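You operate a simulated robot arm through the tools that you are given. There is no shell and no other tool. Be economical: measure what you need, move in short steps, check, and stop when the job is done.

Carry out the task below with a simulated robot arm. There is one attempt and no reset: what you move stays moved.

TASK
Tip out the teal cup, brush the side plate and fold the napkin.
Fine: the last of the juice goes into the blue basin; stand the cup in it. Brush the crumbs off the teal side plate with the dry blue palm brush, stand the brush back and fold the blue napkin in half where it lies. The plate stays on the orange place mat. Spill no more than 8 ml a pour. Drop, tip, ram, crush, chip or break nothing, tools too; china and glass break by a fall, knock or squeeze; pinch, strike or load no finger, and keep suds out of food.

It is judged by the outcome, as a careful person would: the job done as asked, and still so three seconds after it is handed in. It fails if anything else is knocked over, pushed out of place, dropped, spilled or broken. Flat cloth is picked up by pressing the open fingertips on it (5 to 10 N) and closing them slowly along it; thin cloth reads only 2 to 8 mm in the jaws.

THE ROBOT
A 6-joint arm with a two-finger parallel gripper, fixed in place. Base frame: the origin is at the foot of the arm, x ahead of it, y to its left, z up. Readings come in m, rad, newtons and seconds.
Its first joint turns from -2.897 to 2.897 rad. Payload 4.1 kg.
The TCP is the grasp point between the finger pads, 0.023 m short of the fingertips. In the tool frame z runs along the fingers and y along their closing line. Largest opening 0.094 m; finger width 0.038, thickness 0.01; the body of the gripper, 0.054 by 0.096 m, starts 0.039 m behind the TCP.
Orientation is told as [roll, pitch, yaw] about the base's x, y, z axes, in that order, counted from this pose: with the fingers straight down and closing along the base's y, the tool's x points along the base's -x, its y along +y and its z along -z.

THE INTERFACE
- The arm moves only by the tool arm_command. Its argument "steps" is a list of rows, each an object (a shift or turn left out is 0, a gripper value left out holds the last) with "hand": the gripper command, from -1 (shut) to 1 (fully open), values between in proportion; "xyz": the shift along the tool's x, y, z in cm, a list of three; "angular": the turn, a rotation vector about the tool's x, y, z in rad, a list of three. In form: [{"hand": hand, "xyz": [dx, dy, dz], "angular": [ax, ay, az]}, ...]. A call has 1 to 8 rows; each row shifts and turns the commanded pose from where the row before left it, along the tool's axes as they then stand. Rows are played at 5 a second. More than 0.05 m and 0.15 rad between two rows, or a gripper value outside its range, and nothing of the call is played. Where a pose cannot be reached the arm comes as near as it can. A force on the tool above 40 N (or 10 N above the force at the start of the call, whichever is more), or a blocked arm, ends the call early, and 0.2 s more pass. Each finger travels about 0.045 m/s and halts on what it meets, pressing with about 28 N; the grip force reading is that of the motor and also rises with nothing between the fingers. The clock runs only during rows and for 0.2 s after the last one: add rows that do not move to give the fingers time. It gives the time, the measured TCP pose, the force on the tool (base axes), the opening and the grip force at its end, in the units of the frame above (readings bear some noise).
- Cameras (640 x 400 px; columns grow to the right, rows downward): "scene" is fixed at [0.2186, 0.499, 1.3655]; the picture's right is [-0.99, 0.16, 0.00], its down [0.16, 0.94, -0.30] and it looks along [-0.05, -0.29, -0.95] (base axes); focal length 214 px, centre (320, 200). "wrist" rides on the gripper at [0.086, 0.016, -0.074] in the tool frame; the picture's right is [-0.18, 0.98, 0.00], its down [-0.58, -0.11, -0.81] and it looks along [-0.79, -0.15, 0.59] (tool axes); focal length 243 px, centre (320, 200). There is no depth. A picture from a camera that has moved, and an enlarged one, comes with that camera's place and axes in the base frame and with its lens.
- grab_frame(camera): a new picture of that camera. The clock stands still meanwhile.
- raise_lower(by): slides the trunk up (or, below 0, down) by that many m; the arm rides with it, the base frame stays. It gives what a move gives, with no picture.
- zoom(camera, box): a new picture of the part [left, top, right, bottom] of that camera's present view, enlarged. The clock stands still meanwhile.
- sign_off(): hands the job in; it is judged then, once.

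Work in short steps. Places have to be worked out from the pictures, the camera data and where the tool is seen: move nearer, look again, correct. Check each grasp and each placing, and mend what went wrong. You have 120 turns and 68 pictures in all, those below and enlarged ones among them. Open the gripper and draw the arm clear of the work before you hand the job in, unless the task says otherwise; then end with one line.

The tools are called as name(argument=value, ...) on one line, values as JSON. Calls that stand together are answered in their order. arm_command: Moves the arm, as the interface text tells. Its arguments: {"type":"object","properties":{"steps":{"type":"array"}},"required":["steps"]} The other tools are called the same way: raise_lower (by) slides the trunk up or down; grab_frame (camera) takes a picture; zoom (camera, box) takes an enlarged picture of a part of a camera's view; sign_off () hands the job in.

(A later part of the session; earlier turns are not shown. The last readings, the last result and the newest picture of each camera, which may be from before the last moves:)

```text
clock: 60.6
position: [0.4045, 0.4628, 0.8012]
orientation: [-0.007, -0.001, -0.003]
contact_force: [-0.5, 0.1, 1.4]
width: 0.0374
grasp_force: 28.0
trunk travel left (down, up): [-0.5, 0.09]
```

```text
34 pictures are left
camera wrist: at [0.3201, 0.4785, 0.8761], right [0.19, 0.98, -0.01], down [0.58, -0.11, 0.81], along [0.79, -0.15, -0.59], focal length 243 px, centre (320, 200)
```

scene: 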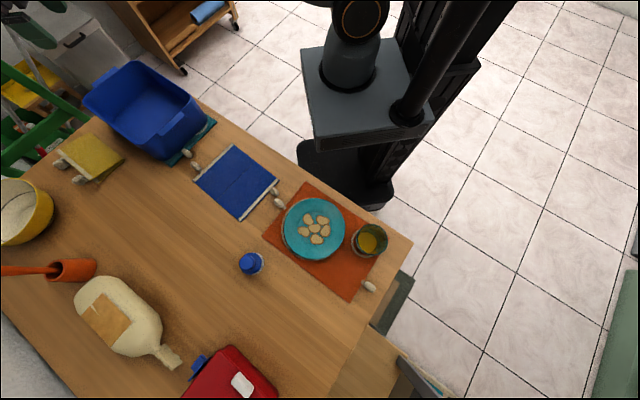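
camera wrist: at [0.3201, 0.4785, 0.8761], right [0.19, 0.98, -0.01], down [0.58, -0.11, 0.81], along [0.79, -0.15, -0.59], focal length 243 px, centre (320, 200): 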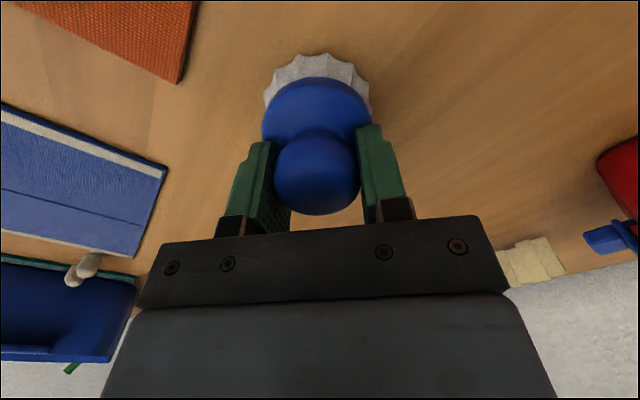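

The knob is gripped at 37 mm; brush on the table reads TCP z 0.801, which is its put-back height. I'll lift it and go to the plate's +x side.

arm_command(steps=[{"xyz": [0, 0, -2]}, {"xyz": [0, 0, -4]}, {"xyz": [0, 0, -4]}, {"xyz": [3.2, -3.1, 0]}, {"xyz": [3.2, -3.1, 0]}, {"xyz": [3.2, -3.1, 0]}, {"xyz": [3.2, -3.1, 0]}, {}])

zoom(camera="scene", box=[250, 170, 410, 270])

grab_frame(camera="wrist")

```text
clock: 62.4
position: [0.279, 0.3426, 0.9024]
orientation: [-0.005, 0.0, -0.004]
contact_force: [-0.5, -0.6, -0.8]
width: 0.0372
grasp_force: 28.1
trunk travel left (down, up): [-0.5, 0.09]
```

```text
4.00 times, centred on (330, 220) of scene
camera zoom: at [0.2186, 0.499, 1.3655], right [-0.99, 0.16, 0.0], down [0.16, 0.94, -0.3], along [-0.05, -0.29, -0.95], focal length 858 px, centre (280, 120)
```

zoom: 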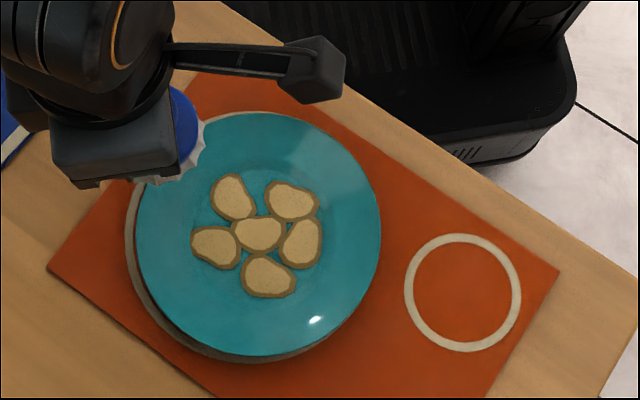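

```text
32 pictures are left
camera wrist: at [0.1927, 0.3594, 0.9768], right [0.19, 0.98, -0.01], down [0.58, -0.11, 0.81], along [0.79, -0.15, -0.59], focal length 243 px, centre (320, 200)
```

wrist: 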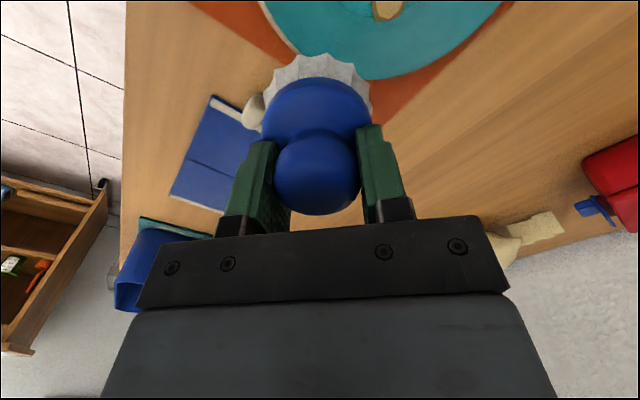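

The brush is over the plate's near rim, aligned with the crumb cluster. I'll lower it to feel for the plate.

arm_command(steps=[{"xyz": [0, 0, 3]}, {"xyz": [0, 0, 2.5]}, {"xyz": [0, 0, 1]}, {}, {}])

arm_command(steps=[{"xyz": [0, 0, 0.3]}, {"xyz": [0, 0, 0.3]}, {}])

arm_command(steps=[{"xyz": [0, 0, 0.3]}, {}])

```text
clock: 63.6
position: [0.2787, 0.34, 0.8369]
orientation: [-0.008, 0.0, -0.003]
contact_force: [0.0, 1.0, -0.6]
width: 0.0373
grasp_force: 28.1
trunk travel left (down, up): [-0.5, 0.09]
```

```text
clock: 64.4
position: [0.2763, 0.3372, 0.8305]
orientation: [-0.004, -0.001, -0.004]
contact_force: [1.2, 0.8, 2.3]
width: 0.0373
grasp_force: 28.3
trunk travel left (down, up): [-0.5, 0.09]
```

```text
clock: 65.0
position: [0.2783, 0.3386, 0.8286]
orientation: [-0.007, 0.0, -0.003]
contact_force: [-0.2, 0.0, 2.2]
width: 0.0371
grasp_force: 27.9
trunk travel left (down, up): [-0.5, 0.09]
```

Soft contact of about 2 N at z 0.829, so the bristles yield. First stroke now, across the middle toward the empty end of the mat, dipping slightly into the well.

arm_command(steps=[{"xyz": [0.74, 0.67, 0.2]}, {"xyz": [0.74, 0.67, 0.2]}, {"xyz": [0.74, 0.67, 0.2]}, {}])

zoom(camera="scene", box=[250, 170, 410, 270])

```text
clock: 66.0
position: [0.2549, 0.3578, 0.8235]
orientation: [-0.006, 0.001, -0.003]
contact_force: [0.5, 0.2, 0.5]
width: 0.0371
grasp_force: 28.1
trunk travel left (down, up): [-0.5, 0.09]
```

```text
4.00 times, centred on (330, 220) of scene
camera zoom: at [0.2186, 0.499, 1.3655], right [-0.99, 0.16, 0.0], down [0.16, 0.94, -0.3], along [-0.05, -0.29, -0.95], focal length 858 px, centre (280, 120)
```

zoom: 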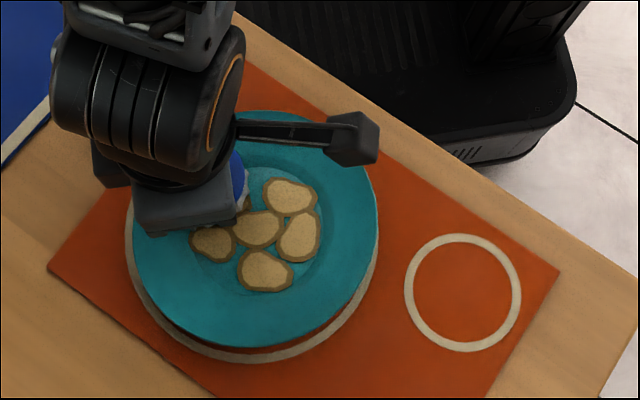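

The plate seems to have shifted or tilted a few mm from pressing on its edge. I'll keep pressure very light and continue the stroke.

arm_command(steps=[{"xyz": [0.74, 0.67, 0]}, {"xyz": [0.74, 0.67, 0]}, {"xyz": [0.74, 0.67, 0]}, {}])

zoom(camera="scene", box=[250, 170, 410, 270])

```text
clock: 67.0
position: [0.2336, 0.3778, 0.8227]
orientation: [-0.008, 0.0, -0.003]
contact_force: [0.1, -0.3, -1.3]
width: 0.0371
grasp_force: 27.7
trunk travel left (down, up): [-0.5, 0.09]
```

```text
4.00 times, centred on (330, 220) of scene
camera zoom: at [0.2186, 0.499, 1.3655], right [-0.99, 0.16, 0.0], down [0.16, 0.94, -0.3], along [-0.05, -0.29, -0.95], focal length 858 px, centre (280, 120)
```

zoom: 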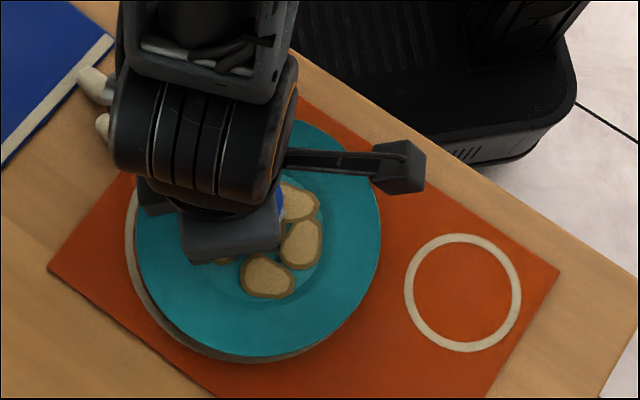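

It was only a tilt; the plate has settled back in place. The bristles aren't touching in the well, so I'll lower here until light contact.

arm_command(steps=[{"xyz": [0, 0, 0.3]}, {"xyz": [0, 0, 0.3]}, {}])

arm_command(steps=[{"xyz": [0, 0, 0.2]}, {}])

arm_command(steps=[{"xyz": [0, 0, 0.2]}, {}])

```text
clock: 67.8
position: [0.2327, 0.3776, 0.8158]
orientation: [-0.005, -0.001, -0.005]
contact_force: [-1.0, 1.1, 5.4]
width: 0.0373
grasp_force: 28.0
trunk travel left (down, up): [-0.5, 0.09]
```

```text
clock: 68.4
position: [0.2311, 0.3782, 0.8128]
orientation: [-0.006, 0.0, -0.004]
contact_force: [-0.3, -0.3, -0.9]
width: 0.0372
grasp_force: 27.8
trunk travel left (down, up): [-0.5, 0.09]
```

```text
clock: 69.0
position: [0.2326, 0.3801, 0.8129]
orientation: [-0.005, 0.001, -0.003]
contact_force: [0.0, -2.1, 4.9]
width: 0.0371
grasp_force: 27.9
trunk travel left (down, up): [-0.5, 0.09]
```

Contact with about 5 N in the well. I'll sweep outward over the crumbs, rising with the rim.

arm_command(steps=[{"xyz": [0.74, 0.67, 0]}, {"xyz": [0.74, 0.67, 0]}, {"xyz": [0.74, 0.67, 0]}, {"xyz": [0.74, 0.67, 0]}])

zoom(camera="scene", box=[250, 170, 410, 270])

```text
clock: 70.0
position: [0.2048, 0.4033, 0.8129]
orientation: [-0.005, 0.001, -0.006]
contact_force: [15.5, -12.7, 22.1]
width: 0.0374
grasp_force: 27.9
trunk travel left (down, up): [-0.5, 0.09]
```

```text
4.00 times, centred on (330, 220) of scene
camera zoom: at [0.2186, 0.499, 1.3655], right [-0.99, 0.16, 0.0], down [0.16, 0.94, -0.3], along [-0.05, -0.29, -0.95], focal length 858 px, centre (280, 120)
```

zoom: 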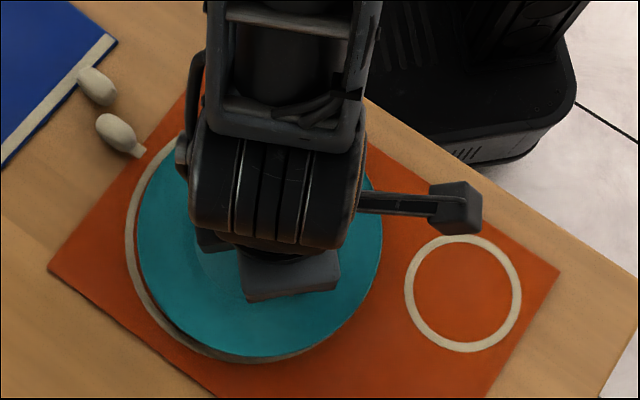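

Force rose to 22 N against the rim slope. I'll ease up and finish the stroke while rising with the rim.

arm_command(steps=[{"xyz": [0, 0, -0.6]}, {"xyz": [0.37, 0.34, -0.2]}, {"xyz": [0.37, 0.34, -0.2]}, {}])

```text
clock: 71.0
position: [0.1963, 0.4108, 0.821]
orientation: [-0.007, -0.001, -0.003]
contact_force: [0.3, 0.1, -0.9]
width: 0.0371
grasp_force: 28.0
trunk travel left (down, up): [-0.5, 0.09]
```

arm_command(steps=[{"xyz": [0.74, 0.67, 0]}, {"xyz": [0.74, 0.67, -0.1]}, {"xyz": [0.74, 0.67, -0.2]}, {"xyz": [0.74, 0.67, -0.2]}, {"xyz": [0.74, 0.67, -0.3]}, {"xyz": [0.74, 0.67, 0]}, {"xyz": [0.74, 0.67, 0]}, {"xyz": [0.74, 0.67, -1]}])

arm_command(steps=[{"xyz": [0, 0, -4]}, {"xyz": [3, 0, -4]}, {"xyz": [3, 0, 0]}, {}])

zoom(camera="scene", box=[250, 170, 410, 270])

```text
clock: 72.8
position: [0.1375, 0.4656, 0.8389]
orientation: [-0.007, 0.001, -0.002]
contact_force: [1.2, 0.5, -2.2]
width: 0.037
grasp_force: 27.6
trunk travel left (down, up): [-0.5, 0.09]
```

```text
clock: 73.8
position: [0.078, 0.466, 0.9191]
orientation: [-0.008, -0.002, -0.003]
contact_force: [-0.1, -0.2, -0.6]
width: 0.037
grasp_force: 28.3
trunk travel left (down, up): [-0.5, 0.09]
```

```text
4.00 times, centred on (330, 220) of scene
camera zoom: at [0.2186, 0.499, 1.3655], right [-0.99, 0.16, 0.0], down [0.16, 0.94, -0.3], along [-0.05, -0.29, -0.95], focal length 858 px, centre (280, 120)
```

zoom: 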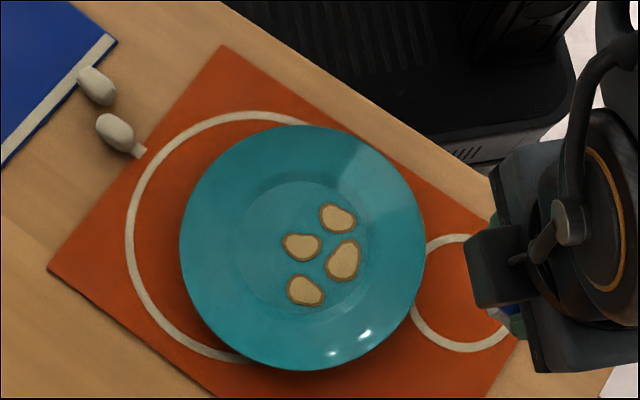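

Two crumbs are gone and the rest are shrinking, but the plate slid about 35 mm along the mat. I'll wipe back the other way, clearing crumbs while nudging the plate back onto its ring.

arm_command(steps=[{"xyz": [-3.2, -1.8, 0]}, {"xyz": [-3.2, -1.8, 0]}, {"xyz": [-3.0, -1.7, 0]}, {}, {"xyz": [0, 0, 4]}, {"xyz": [0, 0, 4]}, {"xyz": [0, 0, 1.5]}, {}])

arm_command(steps=[{"xyz": [0, 0, 0.3]}, {"xyz": [0, 0, 0.3]}, {}])

arm_command(steps=[{"xyz": [0, 0, 0.2]}, {}])

```text
clock: 75.6
position: [0.1724, 0.4111, 0.8247]
orientation: [-0.008, -0.001, -0.002]
contact_force: [0.7, 0.4, -0.3]
width: 0.0371
grasp_force: 28.4
trunk travel left (down, up): [-0.5, 0.09]
```

```text
clock: 76.4
position: [0.1701, 0.4126, 0.8196]
orientation: [-0.005, 0.0, -0.003]
contact_force: [-0.3, -0.3, -0.4]
width: 0.0373
grasp_force: 28.5
trunk travel left (down, up): [-0.5, 0.09]
```

```text
clock: 77.0
position: [0.1708, 0.4127, 0.8191]
orientation: [-0.007, 0.001, -0.004]
contact_force: [2.1, 0.2, 6.1]
width: 0.0371
grasp_force: 27.9
trunk travel left (down, up): [-0.5, 0.09]
```

Light contact (6 N). I'll wipe side to side within the flat of the plate.

arm_command(steps=[{"xyz": [-0.23, 0.55, 0]}, {"xyz": [-0.16, 0.37, 0]}, {"xyz": [0.27, -0.64, 0]}, {"xyz": [0.27, -0.64, 0]}, {"xyz": [0.23, -0.55, 0]}, {"xyz": [-0.23, 0.55, 0]}, {"xyz": [-0.16, 0.37, 0]}])

arm_command(steps=[{"xyz": [-0.46, -0.2, 0.05]}, {"xyz": [-0.46, -0.2, 0.1]}, {"xyz": [-0.46, -0.2, 0.1]}, {"xyz": [-0.46, -0.2, 0.1]}, {}])

```text
clock: 78.6
position: [0.1705, 0.4138, 0.8167]
orientation: [-0.006, -0.001, -0.003]
contact_force: [-0.4, -0.1, -1.4]
width: 0.037
grasp_force: 27.8
trunk travel left (down, up): [-0.5, 0.09]
```

```text
clock: 79.8
position: [0.1876, 0.4063, 0.8141]
orientation: [-0.006, 0.001, -0.005]
contact_force: [-0.1, -0.4, -1.1]
width: 0.0371
grasp_force: 28.1
trunk travel left (down, up): [-0.5, 0.09]
```

arm_command(steps=[{"xyz": [0, 0, 0.25]}, {"xyz": [-0.46, -0.2, 0]}, {"xyz": [-0.46, -0.2, 0]}, {}])

arm_command(steps=[{"xyz": [-0.46, -0.2, 0]}, {"xyz": [-0.46, -0.2, 0]}, {"xyz": [-0.46, -0.2, 0]}, {}])

zoom(camera="scene", box=[250, 170, 410, 270])

```text
clock: 80.8
position: [0.1988, 0.403, 0.8124]
orientation: [-0.001, -0.001, -0.002]
contact_force: [-4.1, 4.5, 19.9]
width: 0.0372
grasp_force: 27.8
trunk travel left (down, up): [-0.5, 0.09]
```

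```text
clock: 81.8
position: [0.2119, 0.3949, 0.8117]
orientation: [-0.003, -0.001, -0.004]
contact_force: [-9.7, 4.0, 30.7]
width: 0.0373
grasp_force: 27.9
trunk travel left (down, up): [-0.5, 0.09]
```

```text
4.00 times, centred on (330, 220) of scene
camera zoom: at [0.2186, 0.499, 1.3655], right [-0.99, 0.16, 0.0], down [0.16, 0.94, -0.3], along [-0.05, -0.29, -0.95], focal length 858 px, centre (280, 120)
```

zoom: 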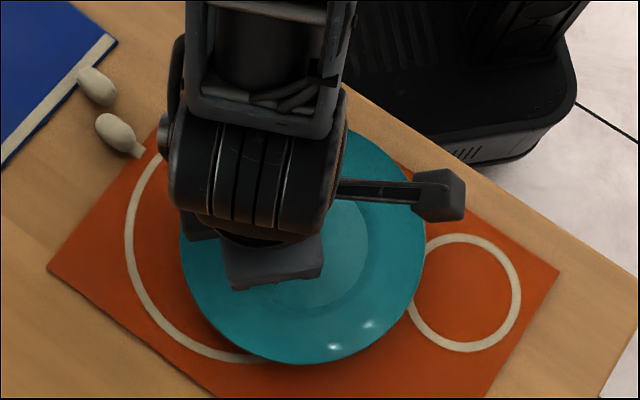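

Crumbs on that side look wiped. I'll ease the downward force and push gently outward near the rim slope to slide the plate home.

arm_command(steps=[{"xyz": [0, 0, -0.5]}, {"xyz": [-0.46, -0.2, -0.1]}, {"xyz": [-0.46, -0.2, -0.1]}, {"xyz": [-0.46, -0.2, 0]}, {}])

arm_command(steps=[{"xyz": [-0.46, -0.2, 0]}, {"xyz": [-0.46, -0.2, 0]}, {"xyz": [-0.46, -0.2, 0]}, {"xyz": [-0.46, -0.2, 0]}])

zoom(camera="scene", box=[250, 170, 410, 270])

```text
clock: 83.0
position: [0.2257, 0.387, 0.8173]
orientation: [-0.008, 0.001, -0.003]
contact_force: [-0.7, -0.9, 0.8]
width: 0.0373
grasp_force: 28.2
trunk travel left (down, up): [-0.5, 0.09]
```

```text
clock: 84.0
position: [0.244, 0.3803, 0.8191]
orientation: [-0.007, 0.0, -0.003]
contact_force: [-1.6, 0.7, 0.4]
width: 0.037
grasp_force: 27.8
trunk travel left (down, up): [-0.5, 0.09]
```

```text
4.00 times, centred on (330, 220) of scene
camera zoom: at [0.2186, 0.499, 1.3655], right [-0.99, 0.16, 0.0], down [0.16, 0.94, -0.3], along [-0.05, -0.29, -0.95], focal length 858 px, centre (280, 120)
```

zoom: 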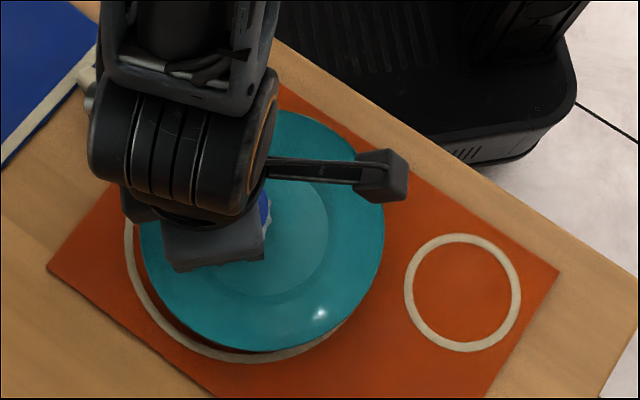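

The plate is nearly back on its ring. I'll lift off and inspect it.

arm_command(steps=[{"xyz": [0, 0, -1]}, {"xyz": [0, 0, -3]}, {"xyz": [0, 0, -4]}, {"xyz": [-4, 2, 0]}, {"xyz": [-4, 2, 0]}, {}])

zoom(camera="scene", box=[250, 170, 410, 270])

```text
clock: 85.4
position: [0.3263, 0.4187, 0.9007]
orientation: [-0.009, -0.001, -0.003]
contact_force: [0.7, -0.4, -1.0]
width: 0.0373
grasp_force: 28.1
trunk travel left (down, up): [-0.5, 0.09]
```

```text
4.00 times, centred on (330, 220) of scene
camera zoom: at [0.2186, 0.499, 1.3655], right [-0.99, 0.16, 0.0], down [0.16, 0.94, -0.3], along [-0.05, -0.29, -0.95], focal length 858 px, centre (280, 120)
```

zoom: 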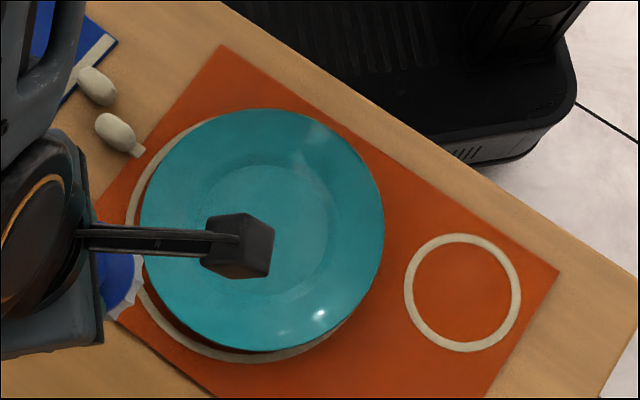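

The plate looks clean and back on its ring. I'll take the brush back to its place and lower it.

arm_command(steps=[{"xyz": [-4, 2.2, 0]}, {"xyz": [-3.85, 2.1, 0]}, {}, {"xyz": [0, 0, 4]}, {"xyz": [0, 0, 3]}, {"xyz": [0, 0, 1.8]}, {}, {}])

arm_command(steps=[{"xyz": [0, 0, 0.4]}, {"xyz": [0, 0, 0.3]}, {}])

arm_command(steps=[{"xyz": [0, 0, 0.2]}, {}])

zoom(camera="scene", box=[210, 170, 370, 270])

```text
clock: 87.2
position: [0.4041, 0.4606, 0.8107]
orientation: [-0.008, -0.001, -0.003]
contact_force: [-0.4, 0.0, -0.2]
width: 0.037
grasp_force: 27.6
trunk travel left (down, up): [-0.5, 0.09]
```

```text
clock: 88.0
position: [0.4023, 0.462, 0.8027]
orientation: [-0.007, -0.001, -0.003]
contact_force: [0.0, -0.4, -1.4]
width: 0.0373
grasp_force: 27.9
trunk travel left (down, up): [-0.5, 0.09]
```

```text
clock: 88.6
position: [0.4031, 0.4615, 0.8007]
orientation: [-0.007, -0.001, -0.001]
contact_force: [-0.2, -2.5, 5.2]
width: 0.0371
grasp_force: 28.0
trunk travel left (down, up): [-0.5, 0.09]
```

```text
4.00 times, centred on (290, 220) of scene
camera zoom: at [0.2186, 0.499, 1.3655], right [-0.99, 0.16, 0.0], down [0.16, 0.94, -0.3], along [-0.05, -0.29, -0.95], focal length 858 px, centre (440, 120)
```

zoom: 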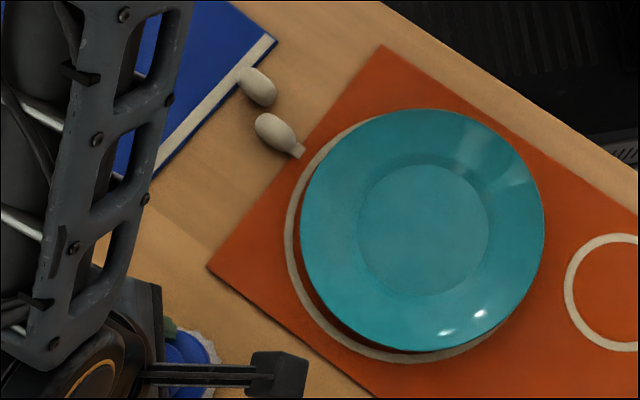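

The plate is clean and the brush is down (5 N). Release and rise.

arm_command(steps=[{"hand": -0.15}, {"hand": 0.1}, {"hand": 0.4}, {"hand": 0.4}, {"xyz": [0, 0, -1]}, {"xyz": [0, 0, -3]}, {"xyz": [0, 0, -4]}, {"xyz": [0, 0, -4]}])

arm_command(steps=[{"xyz": [4, -3, 0], "hand": 1}, {"xyz": [4, -3, 0]}, {"xyz": [4, -3, 0]}, {"xyz": [4, -3, 0]}, {"xyz": [3, -3, 0]}, {"xyz": [0, -3, 0]}, {}])

grab_frame(camera="wrist")

zoom(camera="scene", box=[180, 130, 340, 290])

```text
clock: 90.4
position: [0.4001, 0.4648, 0.9179]
orientation: [-0.005, 0.002, -0.005]
contact_force: [0.6, 1.2, 0.2]
width: 0.0658
grasp_force: 0.1
trunk travel left (down, up): [-0.5, 0.09]
```

```text
clock: 92.0
position: [0.2104, 0.2863, 0.9245]
orientation: [-0.004, 0.001, -0.003]
contact_force: [0.9, 0.4, 0.6]
width: 0.0941
grasp_force: 0.0
trunk travel left (down, up): [-0.5, 0.09]
```

```text
23 pictures are left
camera wrist: at [0.1253, 0.3017, 0.9985], right [0.19, 0.98, -0.01], down [0.58, -0.11, 0.81], along [0.79, -0.15, -0.59], focal length 243 px, centre (320, 200)
```

wrist: 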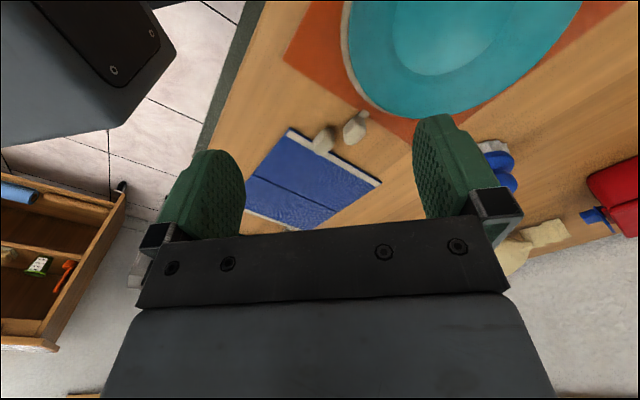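

```text
2.50 times, centred on (260, 210) of scene
camera zoom: at [0.2186, 0.499, 1.3655], right [-0.99, 0.16, 0.0], down [0.16, 0.94, -0.3], along [-0.05, -0.29, -0.95], focal length 536 px, centre (470, 175)
```

zoom: 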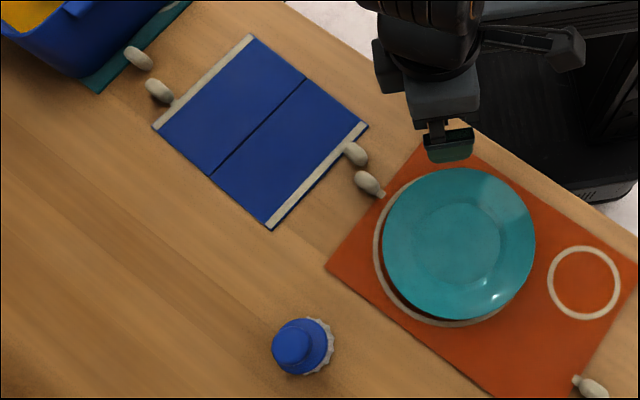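

Plate is clean and on its ring; brush stands back. Now the napkin: corners work out to T(0.450,0.055), R(0.304,0.214), B(0.436,0.333), L(0.583,0.172). I'll go above the middle of edge RB with the closing line along that edge.

arm_command(steps=[{"xyz": [-4.3, -0.6, 0], "hand": -0.15}, {"xyz": [-4.3, -0.6, 0]}, {"xyz": [-4.3, -0.6, 0]}, {"xyz": [-4.1, -0.5, 0]}, {"angular": [0, 0, 0.14]}, {"angular": [0, 0, 0.14]}, {"angular": [0, 0, 0.14]}, {"angular": [0, 0, 0.14]}])

arm_command(steps=[{"angular": [0, 0, 0.14]}, {"angular": [0, 0, 0.135]}, {"xyz": [0, 0, 3]}, {"xyz": [0, 0, 3]}, {}, {}])

grab_frame(camera="wrist")

```text
clock: 93.8
position: [0.3821, 0.2615, 0.9226]
orientation: [-0.005, -0.004, -0.566]
contact_force: [-0.9, 0.3, -0.2]
width: 0.0402
grasp_force: 0.2
trunk travel left (down, up): [-0.5, 0.09]
```

```text
clock: 95.2
position: [0.3835, 0.2605, 0.8601]
orientation: [-0.004, -0.003, -0.837]
contact_force: [0.8, 0.3, 0.2]
width: 0.0402
grasp_force: 0.0
trunk travel left (down, up): [-0.5, 0.09]
```

```text
21 pictures are left
camera wrist: at [0.3391, 0.3356, 0.9345], right [0.85, 0.52, 0.0], down [0.31, -0.5, 0.81], along [0.42, -0.69, -0.59], focal length 243 px, centre (320, 200)
```

wrist: 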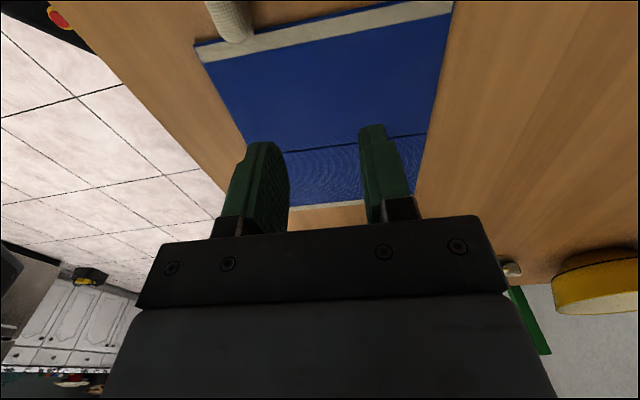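

The edge middle is at about (0.376, 0.280), centred between the fingers. I'll shift 6 mm toward the edge and descend to just above the cloth.

arm_command(steps=[{"xyz": [0.6, 0, 3]}, {"xyz": [0, 0, 3]}, {"xyz": [0, 0, 3]}, {"xyz": [0, 0, 1.2]}, {}, {}])

arm_command(steps=[{"xyz": [0, 0, 0.3]}, {}])

arm_command(steps=[{"xyz": [0, 0, 0.2]}, {}])

```text
clock: 96.0
position: [0.38, 0.2645, 0.776]
orientation: [-0.004, -0.004, -0.837]
contact_force: [-6.3, -4.2, 17.2]
width: 0.0399
grasp_force: 0.1
trunk travel left (down, up): [-0.5, 0.09]
stopped in row 4: the force on the tool passed its limit (the readings are from after the stop); the commanded pose is now the measured one
```

```text
clock: 96.5
position: [0.3794, 0.2649, 0.7763]
orientation: [-0.001, -0.005, -0.839]
contact_force: [-8.5, -6.9, 25.8]
width: 0.04
grasp_force: 0.1
trunk travel left (down, up): [-0.5, 0.09]
stopped in row 2: the force on the tool passed its limit (the readings are from after the stop); the commanded pose is now the measured one
```

```text
clock: 96.8
position: [0.381, 0.2648, 0.7774]
orientation: [0.001, -0.006, -0.839]
contact_force: [-8.4, -7.2, 26.5]
width: 0.0398
grasp_force: 0.1
trunk travel left (down, up): [-0.5, 0.09]
stopped in row 1: the force on the tool passed its limit (the readings are from after the stop); the commanded pose is now the measured one
```

Unexpected contact at z 0.776. I'll back up right away and look.

arm_command(steps=[{"xyz": [0, 0, -0.8]}, {"xyz": [0, 0, -0.7]}, {}])

grab_frame(camera="scene")

grab_frame(camera="wrist")

```text
clock: 97.6
position: [0.3825, 0.2661, 0.7885]
orientation: [-0.002, -0.005, -0.838]
contact_force: [-0.1, -0.7, 1.0]
width: 0.0402
grasp_force: 0.0
trunk travel left (down, up): [-0.5, 0.09]
```

```text
20 pictures are left
```

scene: 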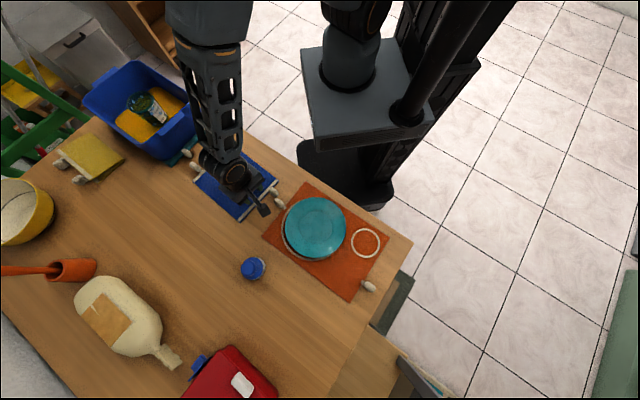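

```text
19 pictures are left
camera wrist: at [0.3371, 0.3421, 0.8633], right [0.85, 0.52, 0.0], down [0.31, -0.5, 0.81], along [0.42, -0.69, -0.59], focal length 243 px, centre (320, 200)
```

wrist: 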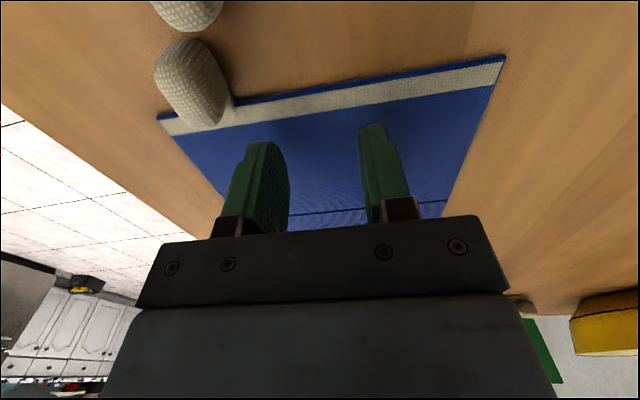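

Re-triangulating the napkin corner gives a table top at about z 0.754, so that contact was just the fingertips on the cloth. I'll shift 12 mm toward the edge and touch down gently.

arm_command(steps=[{"xyz": [1.2, 0.2, 0]}, {"xyz": [0, 0, 0.6]}, {"xyz": [0, 0, 0.3]}, {}])

arm_command(steps=[{"xyz": [0, 0, 0.15]}, {}])

```text
clock: 98.6
position: [0.3751, 0.2754, 0.7796]
orientation: [0.0, -0.002, -0.838]
contact_force: [0.7, 0.2, -0.3]
width: 0.04
grasp_force: 0.1
trunk travel left (down, up): [-0.5, 0.09]
```

```text
clock: 99.2
position: [0.3738, 0.2756, 0.7794]
orientation: [-0.003, -0.003, -0.839]
contact_force: [-0.4, 0.8, -0.2]
width: 0.0405
grasp_force: 0.0
trunk travel left (down, up): [-0.5, 0.09]
```

arm_command(steps=[{"xyz": [0, 0, 0.15]}, {}])

arm_command(steps=[{"xyz": [0, 0, 0.1]}, {}])

```text
clock: 99.8
position: [0.3746, 0.2768, 0.7771]
orientation: [-0.003, -0.003, -0.839]
contact_force: [0.2, 0.1, -0.3]
width: 0.0402
grasp_force: 0.0
trunk travel left (down, up): [-0.5, 0.09]
```

```text
clock: 100.4
position: [0.3752, 0.2771, 0.777]
orientation: [0.0, -0.003, -0.841]
contact_force: [-0.4, -0.8, 1.7]
width: 0.0396
grasp_force: 0.0
trunk travel left (down, up): [-0.5, 0.09]
```

Touching lightly; one more small step to reach 5–10 N.

arm_command(steps=[{"xyz": [0, 0, 0.1]}, {}])

```text
clock: 101.0
position: [0.3758, 0.2777, 0.7761]
orientation: [-0.001, -0.003, -0.839]
contact_force: [-0.2, 1.2, 9.6]
width: 0.0398
grasp_force: 0.0
trunk travel left (down, up): [-0.5, 0.09]
```

9.6 N pressing. I'll close slowly along the cloth.

arm_command(steps=[{"hand": -0.25}, {"hand": -0.36}, {"hand": -0.47}, {"hand": -0.58}, {"hand": -0.69}, {"hand": -0.8}, {"hand": -0.91}, {"hand": -1}])

arm_command(steps=[{"hand": -1}, {"hand": -1}, {"xyz": [0, 0, -0.5]}, {"xyz": [0, 0, -1]}, {}])

grab_frame(camera="wrist")

```text
clock: 102.8
position: [0.3752, 0.2772, 0.7763]
orientation: [0.001, -0.004, -0.84]
contact_force: [-1.1, 0.1, 16.9]
width: 0.0
grasp_force: 26.6
trunk travel left (down, up): [-0.5, 0.09]
```

```text
clock: 104.0
position: [0.375, 0.2759, 0.7909]
orientation: [-0.002, -0.003, -0.838]
contact_force: [-0.1, 0.4, -0.5]
width: 0.0001
grasp_force: 28.3
trunk travel left (down, up): [-0.5, 0.09]
```

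```text
18 pictures are left
camera wrist: at [0.3285, 0.3516, 0.8644], right [0.85, 0.52, 0.0], down [0.31, -0.5, 0.81], along [0.42, -0.69, -0.59], focal length 243 px, centre (320, 200)
```

wrist: 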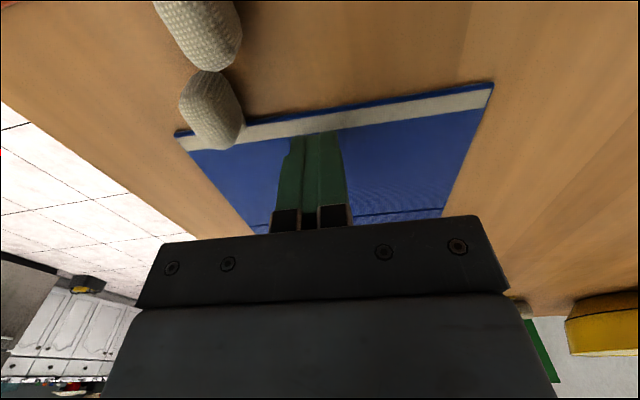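

Nothing was caught (width 0), though the napkin hasn't moved. I'll turn 90° and close perpendicular to the hem, where the free edge can bunch.

arm_command(steps=[{"xyz": [0, 0, -4], "hand": -0.3}, {"angular": [0, 0, -0.145]}, {"angular": [0, 0, -0.145]}, {"angular": [0, 0, -0.145]}, {"angular": [0, 0, -0.145]}, {"angular": [0, 0, -0.145]}, {"angular": [0, 0, -0.145]}, {"angular": [0, 0, -0.145]}])

arm_command(steps=[{"angular": [0, 0, -0.145]}, {"angular": [0, 0, -0.145]}, {"angular": [0, 0, -0.145]}, {"angular": [0, 0, -0.12]}, {"xyz": [-0.1, -1.2, 0]}, {"xyz": [0, 0, 2]}, {}, {}])

grab_frame(camera="wrist")

```text
clock: 105.8
position: [0.3746, 0.2755, 0.831]
orientation: [-0.003, -0.001, 0.178]
contact_force: [-0.2, 0.5, -1.2]
width: 0.0331
grasp_force: 0.0
trunk travel left (down, up): [-0.5, 0.09]
```

```text
clock: 107.6
position: [0.3847, 0.2677, 0.8106]
orientation: [-0.004, 0.002, 0.731]
contact_force: [0.1, 0.1, 0.1]
width: 0.0331
grasp_force: 0.0
trunk travel left (down, up): [-0.5, 0.09]
```

```text
17 pictures are left
camera wrist: at [0.3104, 0.2214, 0.8852], right [-0.52, 0.85, 0.0], down [0.5, 0.31, 0.81], along [0.69, 0.42, -0.59], focal length 243 px, centre (320, 200)
```

wrist: 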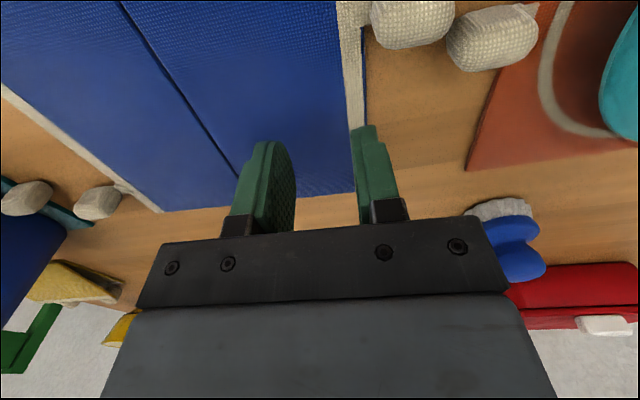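

The right finger lines up with the hem strip, as planned. Descend and touch down.

arm_command(steps=[{"xyz": [0, 0, 1.5]}, {"xyz": [0, 0, 1]}, {"xyz": [0, 0, 0.6]}, {}, {}])

arm_command(steps=[{"xyz": [0, 0, 0.2]}, {}])

arm_command(steps=[{"xyz": [0, 0, 0.1]}, {}])

```text
clock: 108.8
position: [0.3827, 0.2689, 0.7806]
orientation: [-0.002, 0.001, 0.732]
contact_force: [-0.3, 0.4, -0.7]
width: 0.0328
grasp_force: 0.0
trunk travel left (down, up): [-0.5, 0.09]
```

```text
clock: 109.4
position: [0.3836, 0.2687, 0.7764]
orientation: [-0.004, 0.002, 0.731]
contact_force: [-0.3, 0.7, 0.6]
width: 0.0331
grasp_force: 0.1
trunk travel left (down, up): [-0.5, 0.09]
```

```text
clock: 110.0
position: [0.3835, 0.2696, 0.7764]
orientation: [-0.003, -0.001, 0.733]
contact_force: [-3.1, -0.9, 7.8]
width: 0.0327
grasp_force: 0.1
trunk travel left (down, up): [-0.5, 0.09]
```

7.8 N. Closing slowly in two parts.

arm_command(steps=[{"hand": -0.35}, {"hand": -0.4}, {"hand": -0.45}, {"hand": -0.5}, {"hand": -0.55}, {"hand": -0.6}, {"hand": -0.65}, {"hand": -0.7}])

arm_command(steps=[{"hand": -0.75}, {"hand": -0.8}, {"hand": -0.85}, {"hand": -0.9}, {"hand": -0.95}, {"hand": -1}, {"hand": -1}, {"hand": -1}])

grab_frame(camera="wrist")

```text
clock: 111.8
position: [0.384, 0.2694, 0.7774]
orientation: [-0.003, 0.0, 0.732]
contact_force: [1.5, -0.5, 13.4]
width: 0.0183
grasp_force: 4.6
trunk travel left (down, up): [-0.5, 0.09]
```

```text
clock: 113.6
position: [0.3833, 0.2693, 0.7773]
orientation: [-0.004, -0.002, 0.732]
contact_force: [-0.7, -0.1, 13.1]
width: 0.0
grasp_force: 28.0
trunk travel left (down, up): [-0.5, 0.09]
```

```text
16 pictures are left
camera wrist: at [0.3085, 0.2232, 0.8512], right [-0.52, 0.85, 0.0], down [0.5, 0.31, 0.81], along [0.69, 0.42, -0.59], focal length 243 px, centre (320, 200)
```

wrist: 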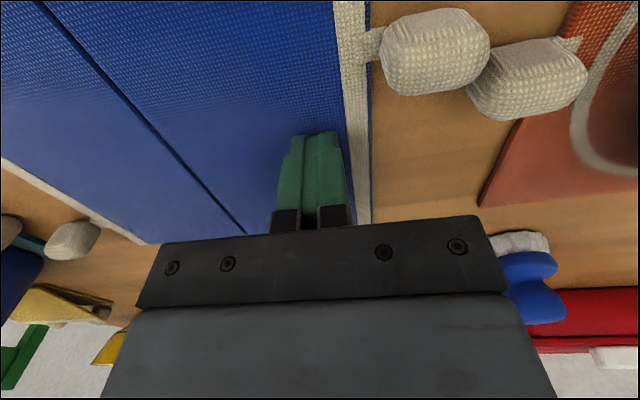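

The napkin behaves as two hinged panels with a sewn tab on each hem, so fingertips can't bunch it. The tab (knit knob on a strap) is the grip point. I'll raise, turn back to the earlier yaw and look at the near tab.

arm_command(steps=[{"xyz": [0, 0, -3]}, {"xyz": [0, 0, -4], "hand": -0.04}, {"angular": [0, 0, 0.145]}, {"angular": [0, 0, 0.145]}, {"angular": [0, 0, 0.145]}, {"angular": [0, 0, 0.145]}, {"angular": [0, 0, 0.145]}, {"angular": [0, 0, 0.145]}])

arm_command(steps=[{"angular": [0, 0, 0.145]}, {"angular": [0, 0, 0.145]}, {"angular": [0, 0, 0.145]}, {"angular": [0, 0, 0.145]}, {"angular": [0, 0, 0.12]}, {"xyz": [1.8, -2.3, 0]}, {"xyz": [1.9, -2.4, 0]}, {}])

grab_frame(camera="wrist")

```text
clock: 115.4
position: [0.3825, 0.2693, 0.8471]
orientation: [-0.004, -0.002, -0.141]
contact_force: [0.0, 0.0, 0.3]
width: 0.045
grasp_force: 0.1
trunk travel left (down, up): [-0.5, 0.09]
```

```text
clock: 117.2
position: [0.3233, 0.2649, 0.8474]
orientation: [-0.004, -0.004, -0.839]
contact_force: [-0.4, 0.7, 0.3]
width: 0.045
grasp_force: 0.1
trunk travel left (down, up): [-0.5, 0.09]
```

```text
15 pictures are left
camera wrist: at [0.2778, 0.3404, 0.9216], right [0.85, 0.52, 0.0], down [0.31, -0.5, 0.81], along [0.42, -0.69, -0.59], focal length 243 px, centre (320, 200)
```

wrist: 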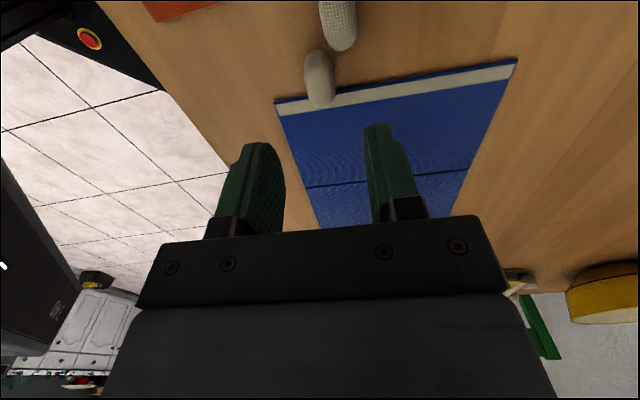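

The tab is centred laterally. Its mat neighbour is close on the outer side, so I'll shift 6 mm inward, narrow the jaws a little, and descend to just above the hem.

arm_command(steps=[{"xyz": [-0.6, 0.1, 0], "hand": -0.3}, {"xyz": [0, 0, 2]}, {"xyz": [0, 0, 2]}, {"xyz": [0, 0, 1]}, {}, {}])

grab_frame(camera="wrist")

```text
clock: 118.6
position: [0.328, 0.262, 0.7965]
orientation: [-0.001, -0.003, -0.839]
contact_force: [0.1, -1.4, -0.2]
width: 0.0328
grasp_force: 0.1
trunk travel left (down, up): [-0.5, 0.09]
```

```text
14 pictures are left
camera wrist: at [0.2832, 0.3365, 0.8711], right [0.85, 0.52, 0.0], down [0.31, -0.5, 0.81], along [0.42, -0.69, -0.59], focal length 243 px, centre (320, 200)
```

wrist: 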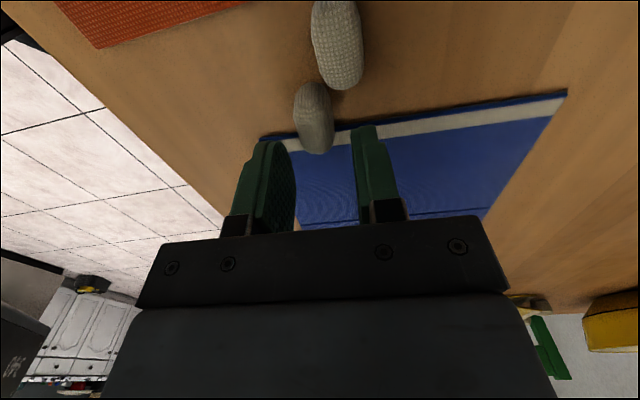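

Jaws straddle the tab. Lowering the last centimetre gently.

arm_command(steps=[{"xyz": [0, -0.15, 0.7]}, {"xyz": [0, 0, 0.5]}, {}])

arm_command(steps=[{"xyz": [0, 0, 0.2]}, {}])

arm_command(steps=[{"xyz": [0, 0, 0.15]}, {}])

```text
clock: 119.4
position: [0.3291, 0.2607, 0.7852]
orientation: [-0.002, -0.003, -0.84]
contact_force: [0.2, 0.8, 0.0]
width: 0.0327
grasp_force: 0.0
trunk travel left (down, up): [-0.5, 0.09]
```

```text
clock: 120.0
position: [0.3285, 0.261, 0.7822]
orientation: [-0.003, -0.005, -0.84]
contact_force: [0.3, -0.1, -0.2]
width: 0.0329
grasp_force: 0.0
trunk travel left (down, up): [-0.5, 0.09]
```

```text
clock: 120.6
position: [0.3277, 0.2612, 0.781]
orientation: [-0.002, -0.004, -0.839]
contact_force: [-0.1, 0.0, -0.1]
width: 0.0329
grasp_force: 0.0
trunk travel left (down, up): [-0.5, 0.09]
```

No contact below yet, tips at about 0.758. Close slowly on the tab.

arm_command(steps=[{"hand": -0.4}, {"hand": -0.5}, {"hand": -0.6}, {"hand": -0.7}, {"hand": -0.8}, {"hand": -0.9}, {"hand": -1}, {"hand": -1}])

grab_frame(camera="wrist")

```text
clock: 122.4
position: [0.3291, 0.2611, 0.7807]
orientation: [-0.003, -0.004, -0.84]
contact_force: [0.2, 0.4, -0.6]
width: 0.0172
grasp_force: 27.6
trunk travel left (down, up): [-0.5, 0.09]
```

```text
13 pictures are left
camera wrist: at [0.2838, 0.3355, 0.8549], right [0.85, 0.52, 0.0], down [0.31, -0.5, 0.81], along [0.42, -0.69, -0.59], focal length 243 px, centre (320, 200)
```

wrist: 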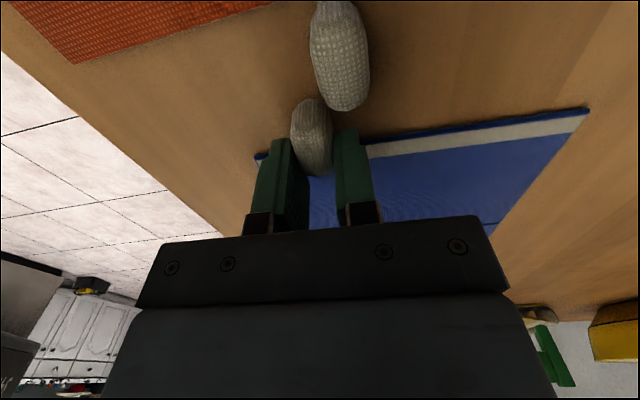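

The tab is gripped at 17 mm. I'll lift along an arc about the crease (radius 0.108), starting with the first 20°.

arm_command(steps=[{"xyz": [-0.16, 0, -1.88]}, {"xyz": [-0.49, 0, -1.81]}, {}])

grab_frame(camera="wrist")

```text
clock: 123.2
position: [0.3325, 0.2541, 0.8182]
orientation: [-0.003, -0.004, -0.84]
contact_force: [0.1, 0.8, -0.6]
width: 0.0173
grasp_force: 27.7
trunk travel left (down, up): [-0.5, 0.09]
```

```text
12 pictures are left
camera wrist: at [0.2876, 0.3289, 0.8927], right [0.85, 0.52, 0.0], down [0.31, -0.5, 0.81], along [0.42, -0.69, -0.59], focal length 243 px, centre (320, 200)
```

wrist: 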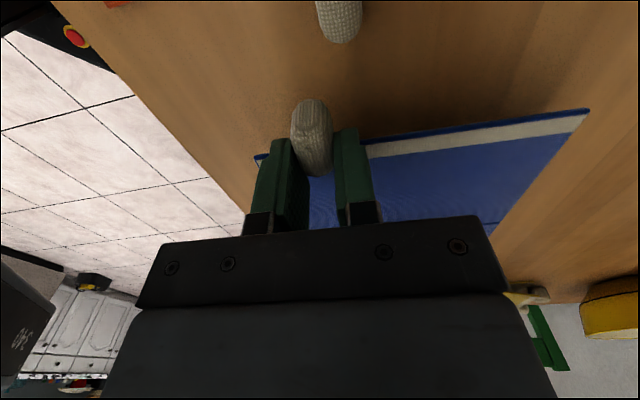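

The panel follows with almost no force. Continue the arc to 50° and check from the scene camera.

arm_command(steps=[{"xyz": [-0.8, 0, -1.71]}, {"xyz": [-1.08, 0, -1.54]}, {"xyz": [-1.33, 0, -1.33]}, {}])

zoom(camera="scene", box=[170, 120, 330, 220])

```text
clock: 124.2
position: [0.355, 0.2294, 0.8662]
orientation: [-0.001, -0.005, -0.838]
contact_force: [0.0, -0.4, 0.5]
width: 0.0172
grasp_force: 28.5
trunk travel left (down, up): [-0.5, 0.09]
```

```text
4.00 times, centred on (250, 170) of scene
camera zoom: at [0.2186, 0.499, 1.3655], right [-0.99, 0.16, 0.0], down [0.16, 0.94, -0.3], along [-0.05, -0.29, -0.95], focal length 858 px, centre (600, 320)
```

zoom: 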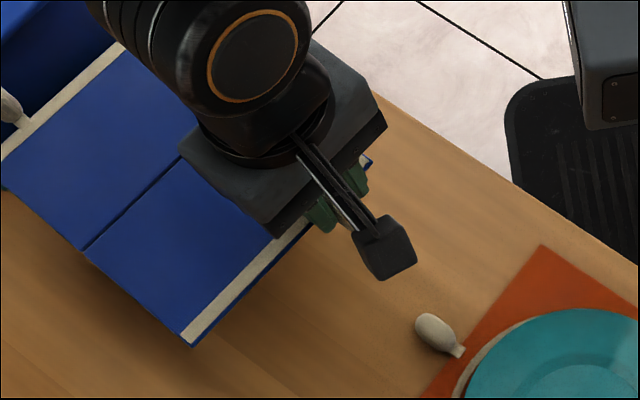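

The whole napkin is rising level: the grip carries torque and the hinge only folds upward. I'll retrace the arc and set it back where it lay, then fold with the tool turning along.

arm_command(steps=[{"xyz": [1.33, 0, 1.33]}, {"xyz": [1.08, 0, 1.54]}, {"xyz": [0.8, 0, 1.71]}, {"xyz": [0.49, 0, 1.81]}, {"xyz": [0.16, 0, 1.3]}, {}])

arm_command(steps=[{"xyz": [0, 0, 0.4]}, {}])

zoom(camera="scene", box=[150, 110, 310, 230])

```text
clock: 125.6
position: [0.3295, 0.2602, 0.7856]
orientation: [-0.002, -0.004, -0.84]
contact_force: [-0.2, -0.1, 0.7]
width: 0.0172
grasp_force: 28.1
trunk travel left (down, up): [-0.5, 0.09]
```

```text
clock: 126.2
position: [0.3285, 0.2599, 0.7835]
orientation: [-0.001, -0.002, -0.84]
contact_force: [0.6, -0.8, -1.1]
width: 0.017
grasp_force: 27.9
trunk travel left (down, up): [-0.5, 0.09]
```

```text
3.33 times, centred on (230, 170) of scene
camera zoom: at [0.2186, 0.499, 1.3655], right [-0.99, 0.16, 0.0], down [0.16, 0.94, -0.3], along [-0.05, -0.29, -0.95], focal length 715 px, centre (620, 300)
```

zoom: 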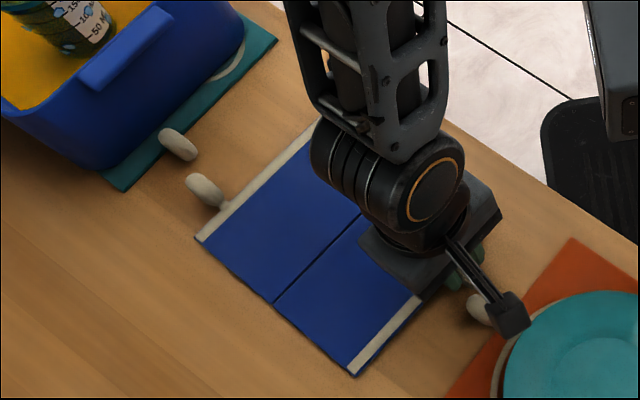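

It's set back exactly in place. I'll release, and instead use the opposite tab at about (0.550, 0.147), where the hand can swing over open space. I'll pre-tilt 20° toward the basin side so the panel can be taken past vertical.

arm_command(steps=[{"xyz": [0, 0, 0.15], "hand": -0.8}, {"hand": -0.55}, {"hand": -0.35}, {"hand": -0.3}, {"xyz": [0, 0, -2]}, {"xyz": [0, 0, -4]}, {"xyz": [0, 0, -4]}, {"xyz": [-4, 1.5, -3]}])

arm_command(steps=[{"xyz": [-4, 1.5, 0]}, {"xyz": [-4, 1.5, 0]}, {"xyz": [-4, 1.5, 0]}, {"xyz": [-4, 1.5, 0]}, {"xyz": [-3.3, 1.4, 0]}, {"angular": [0, 0.12, 0]}, {"angular": [0, 0.12, 0]}, {"angular": [0, 0.11, 0]}])

grab_frame(camera="wrist")

```text
refused: row 8 steps farther than a row can; nothing moved
```

```text
clock: 128.0
position: [0.5091, 0.1663, 0.7841]
orientation: [-0.002, 0.35, -0.839]
contact_force: [2.8, -2.9, 7.7]
width: 0.0177
grasp_force: 28.0
trunk travel left (down, up): [-0.5, 0.09]
```

```text
9 pictures are left
camera wrist: at [0.486, 0.2182, 0.8827], right [0.85, 0.53, -0.06], down [0.47, -0.68, 0.56], along [0.25, -0.5, -0.83], focal length 243 px, centre (320, 200)
```

wrist: 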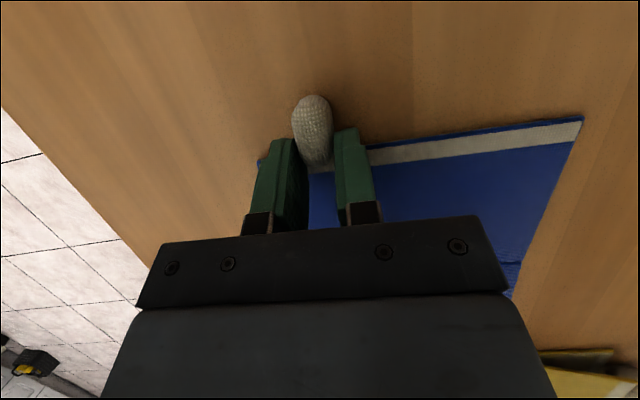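

My first call was refused, and the second one dragged the still-held napkin along. I need to see the state before anything else.

grab_frame(camera="scene")

```text
8 pictures are left
```

scene: 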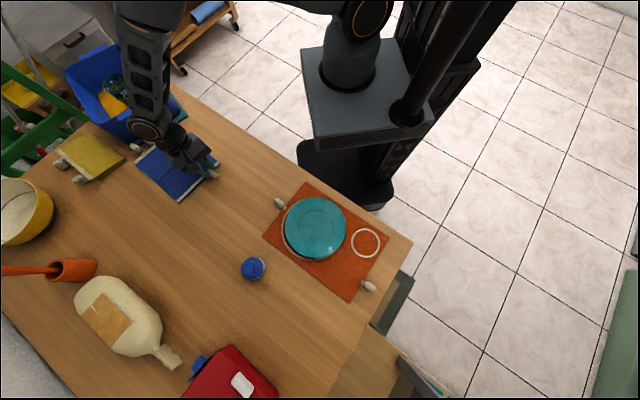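

zoom(camera="scene", box=[50, 30, 230, 210])

```text
2.22 times, centred on (140, 120) of scene
camera zoom: at [0.2186, 0.499, 1.3655], right [-0.99, 0.16, 0.0], down [0.16, 0.94, -0.3], along [-0.05, -0.29, -0.95], focal length 477 px, centre (720, 378)
```

zoom: 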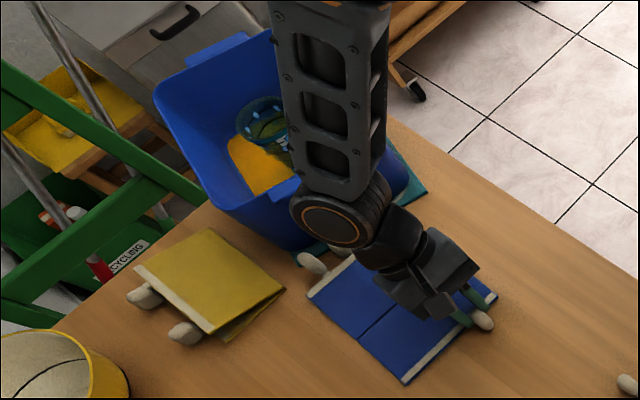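

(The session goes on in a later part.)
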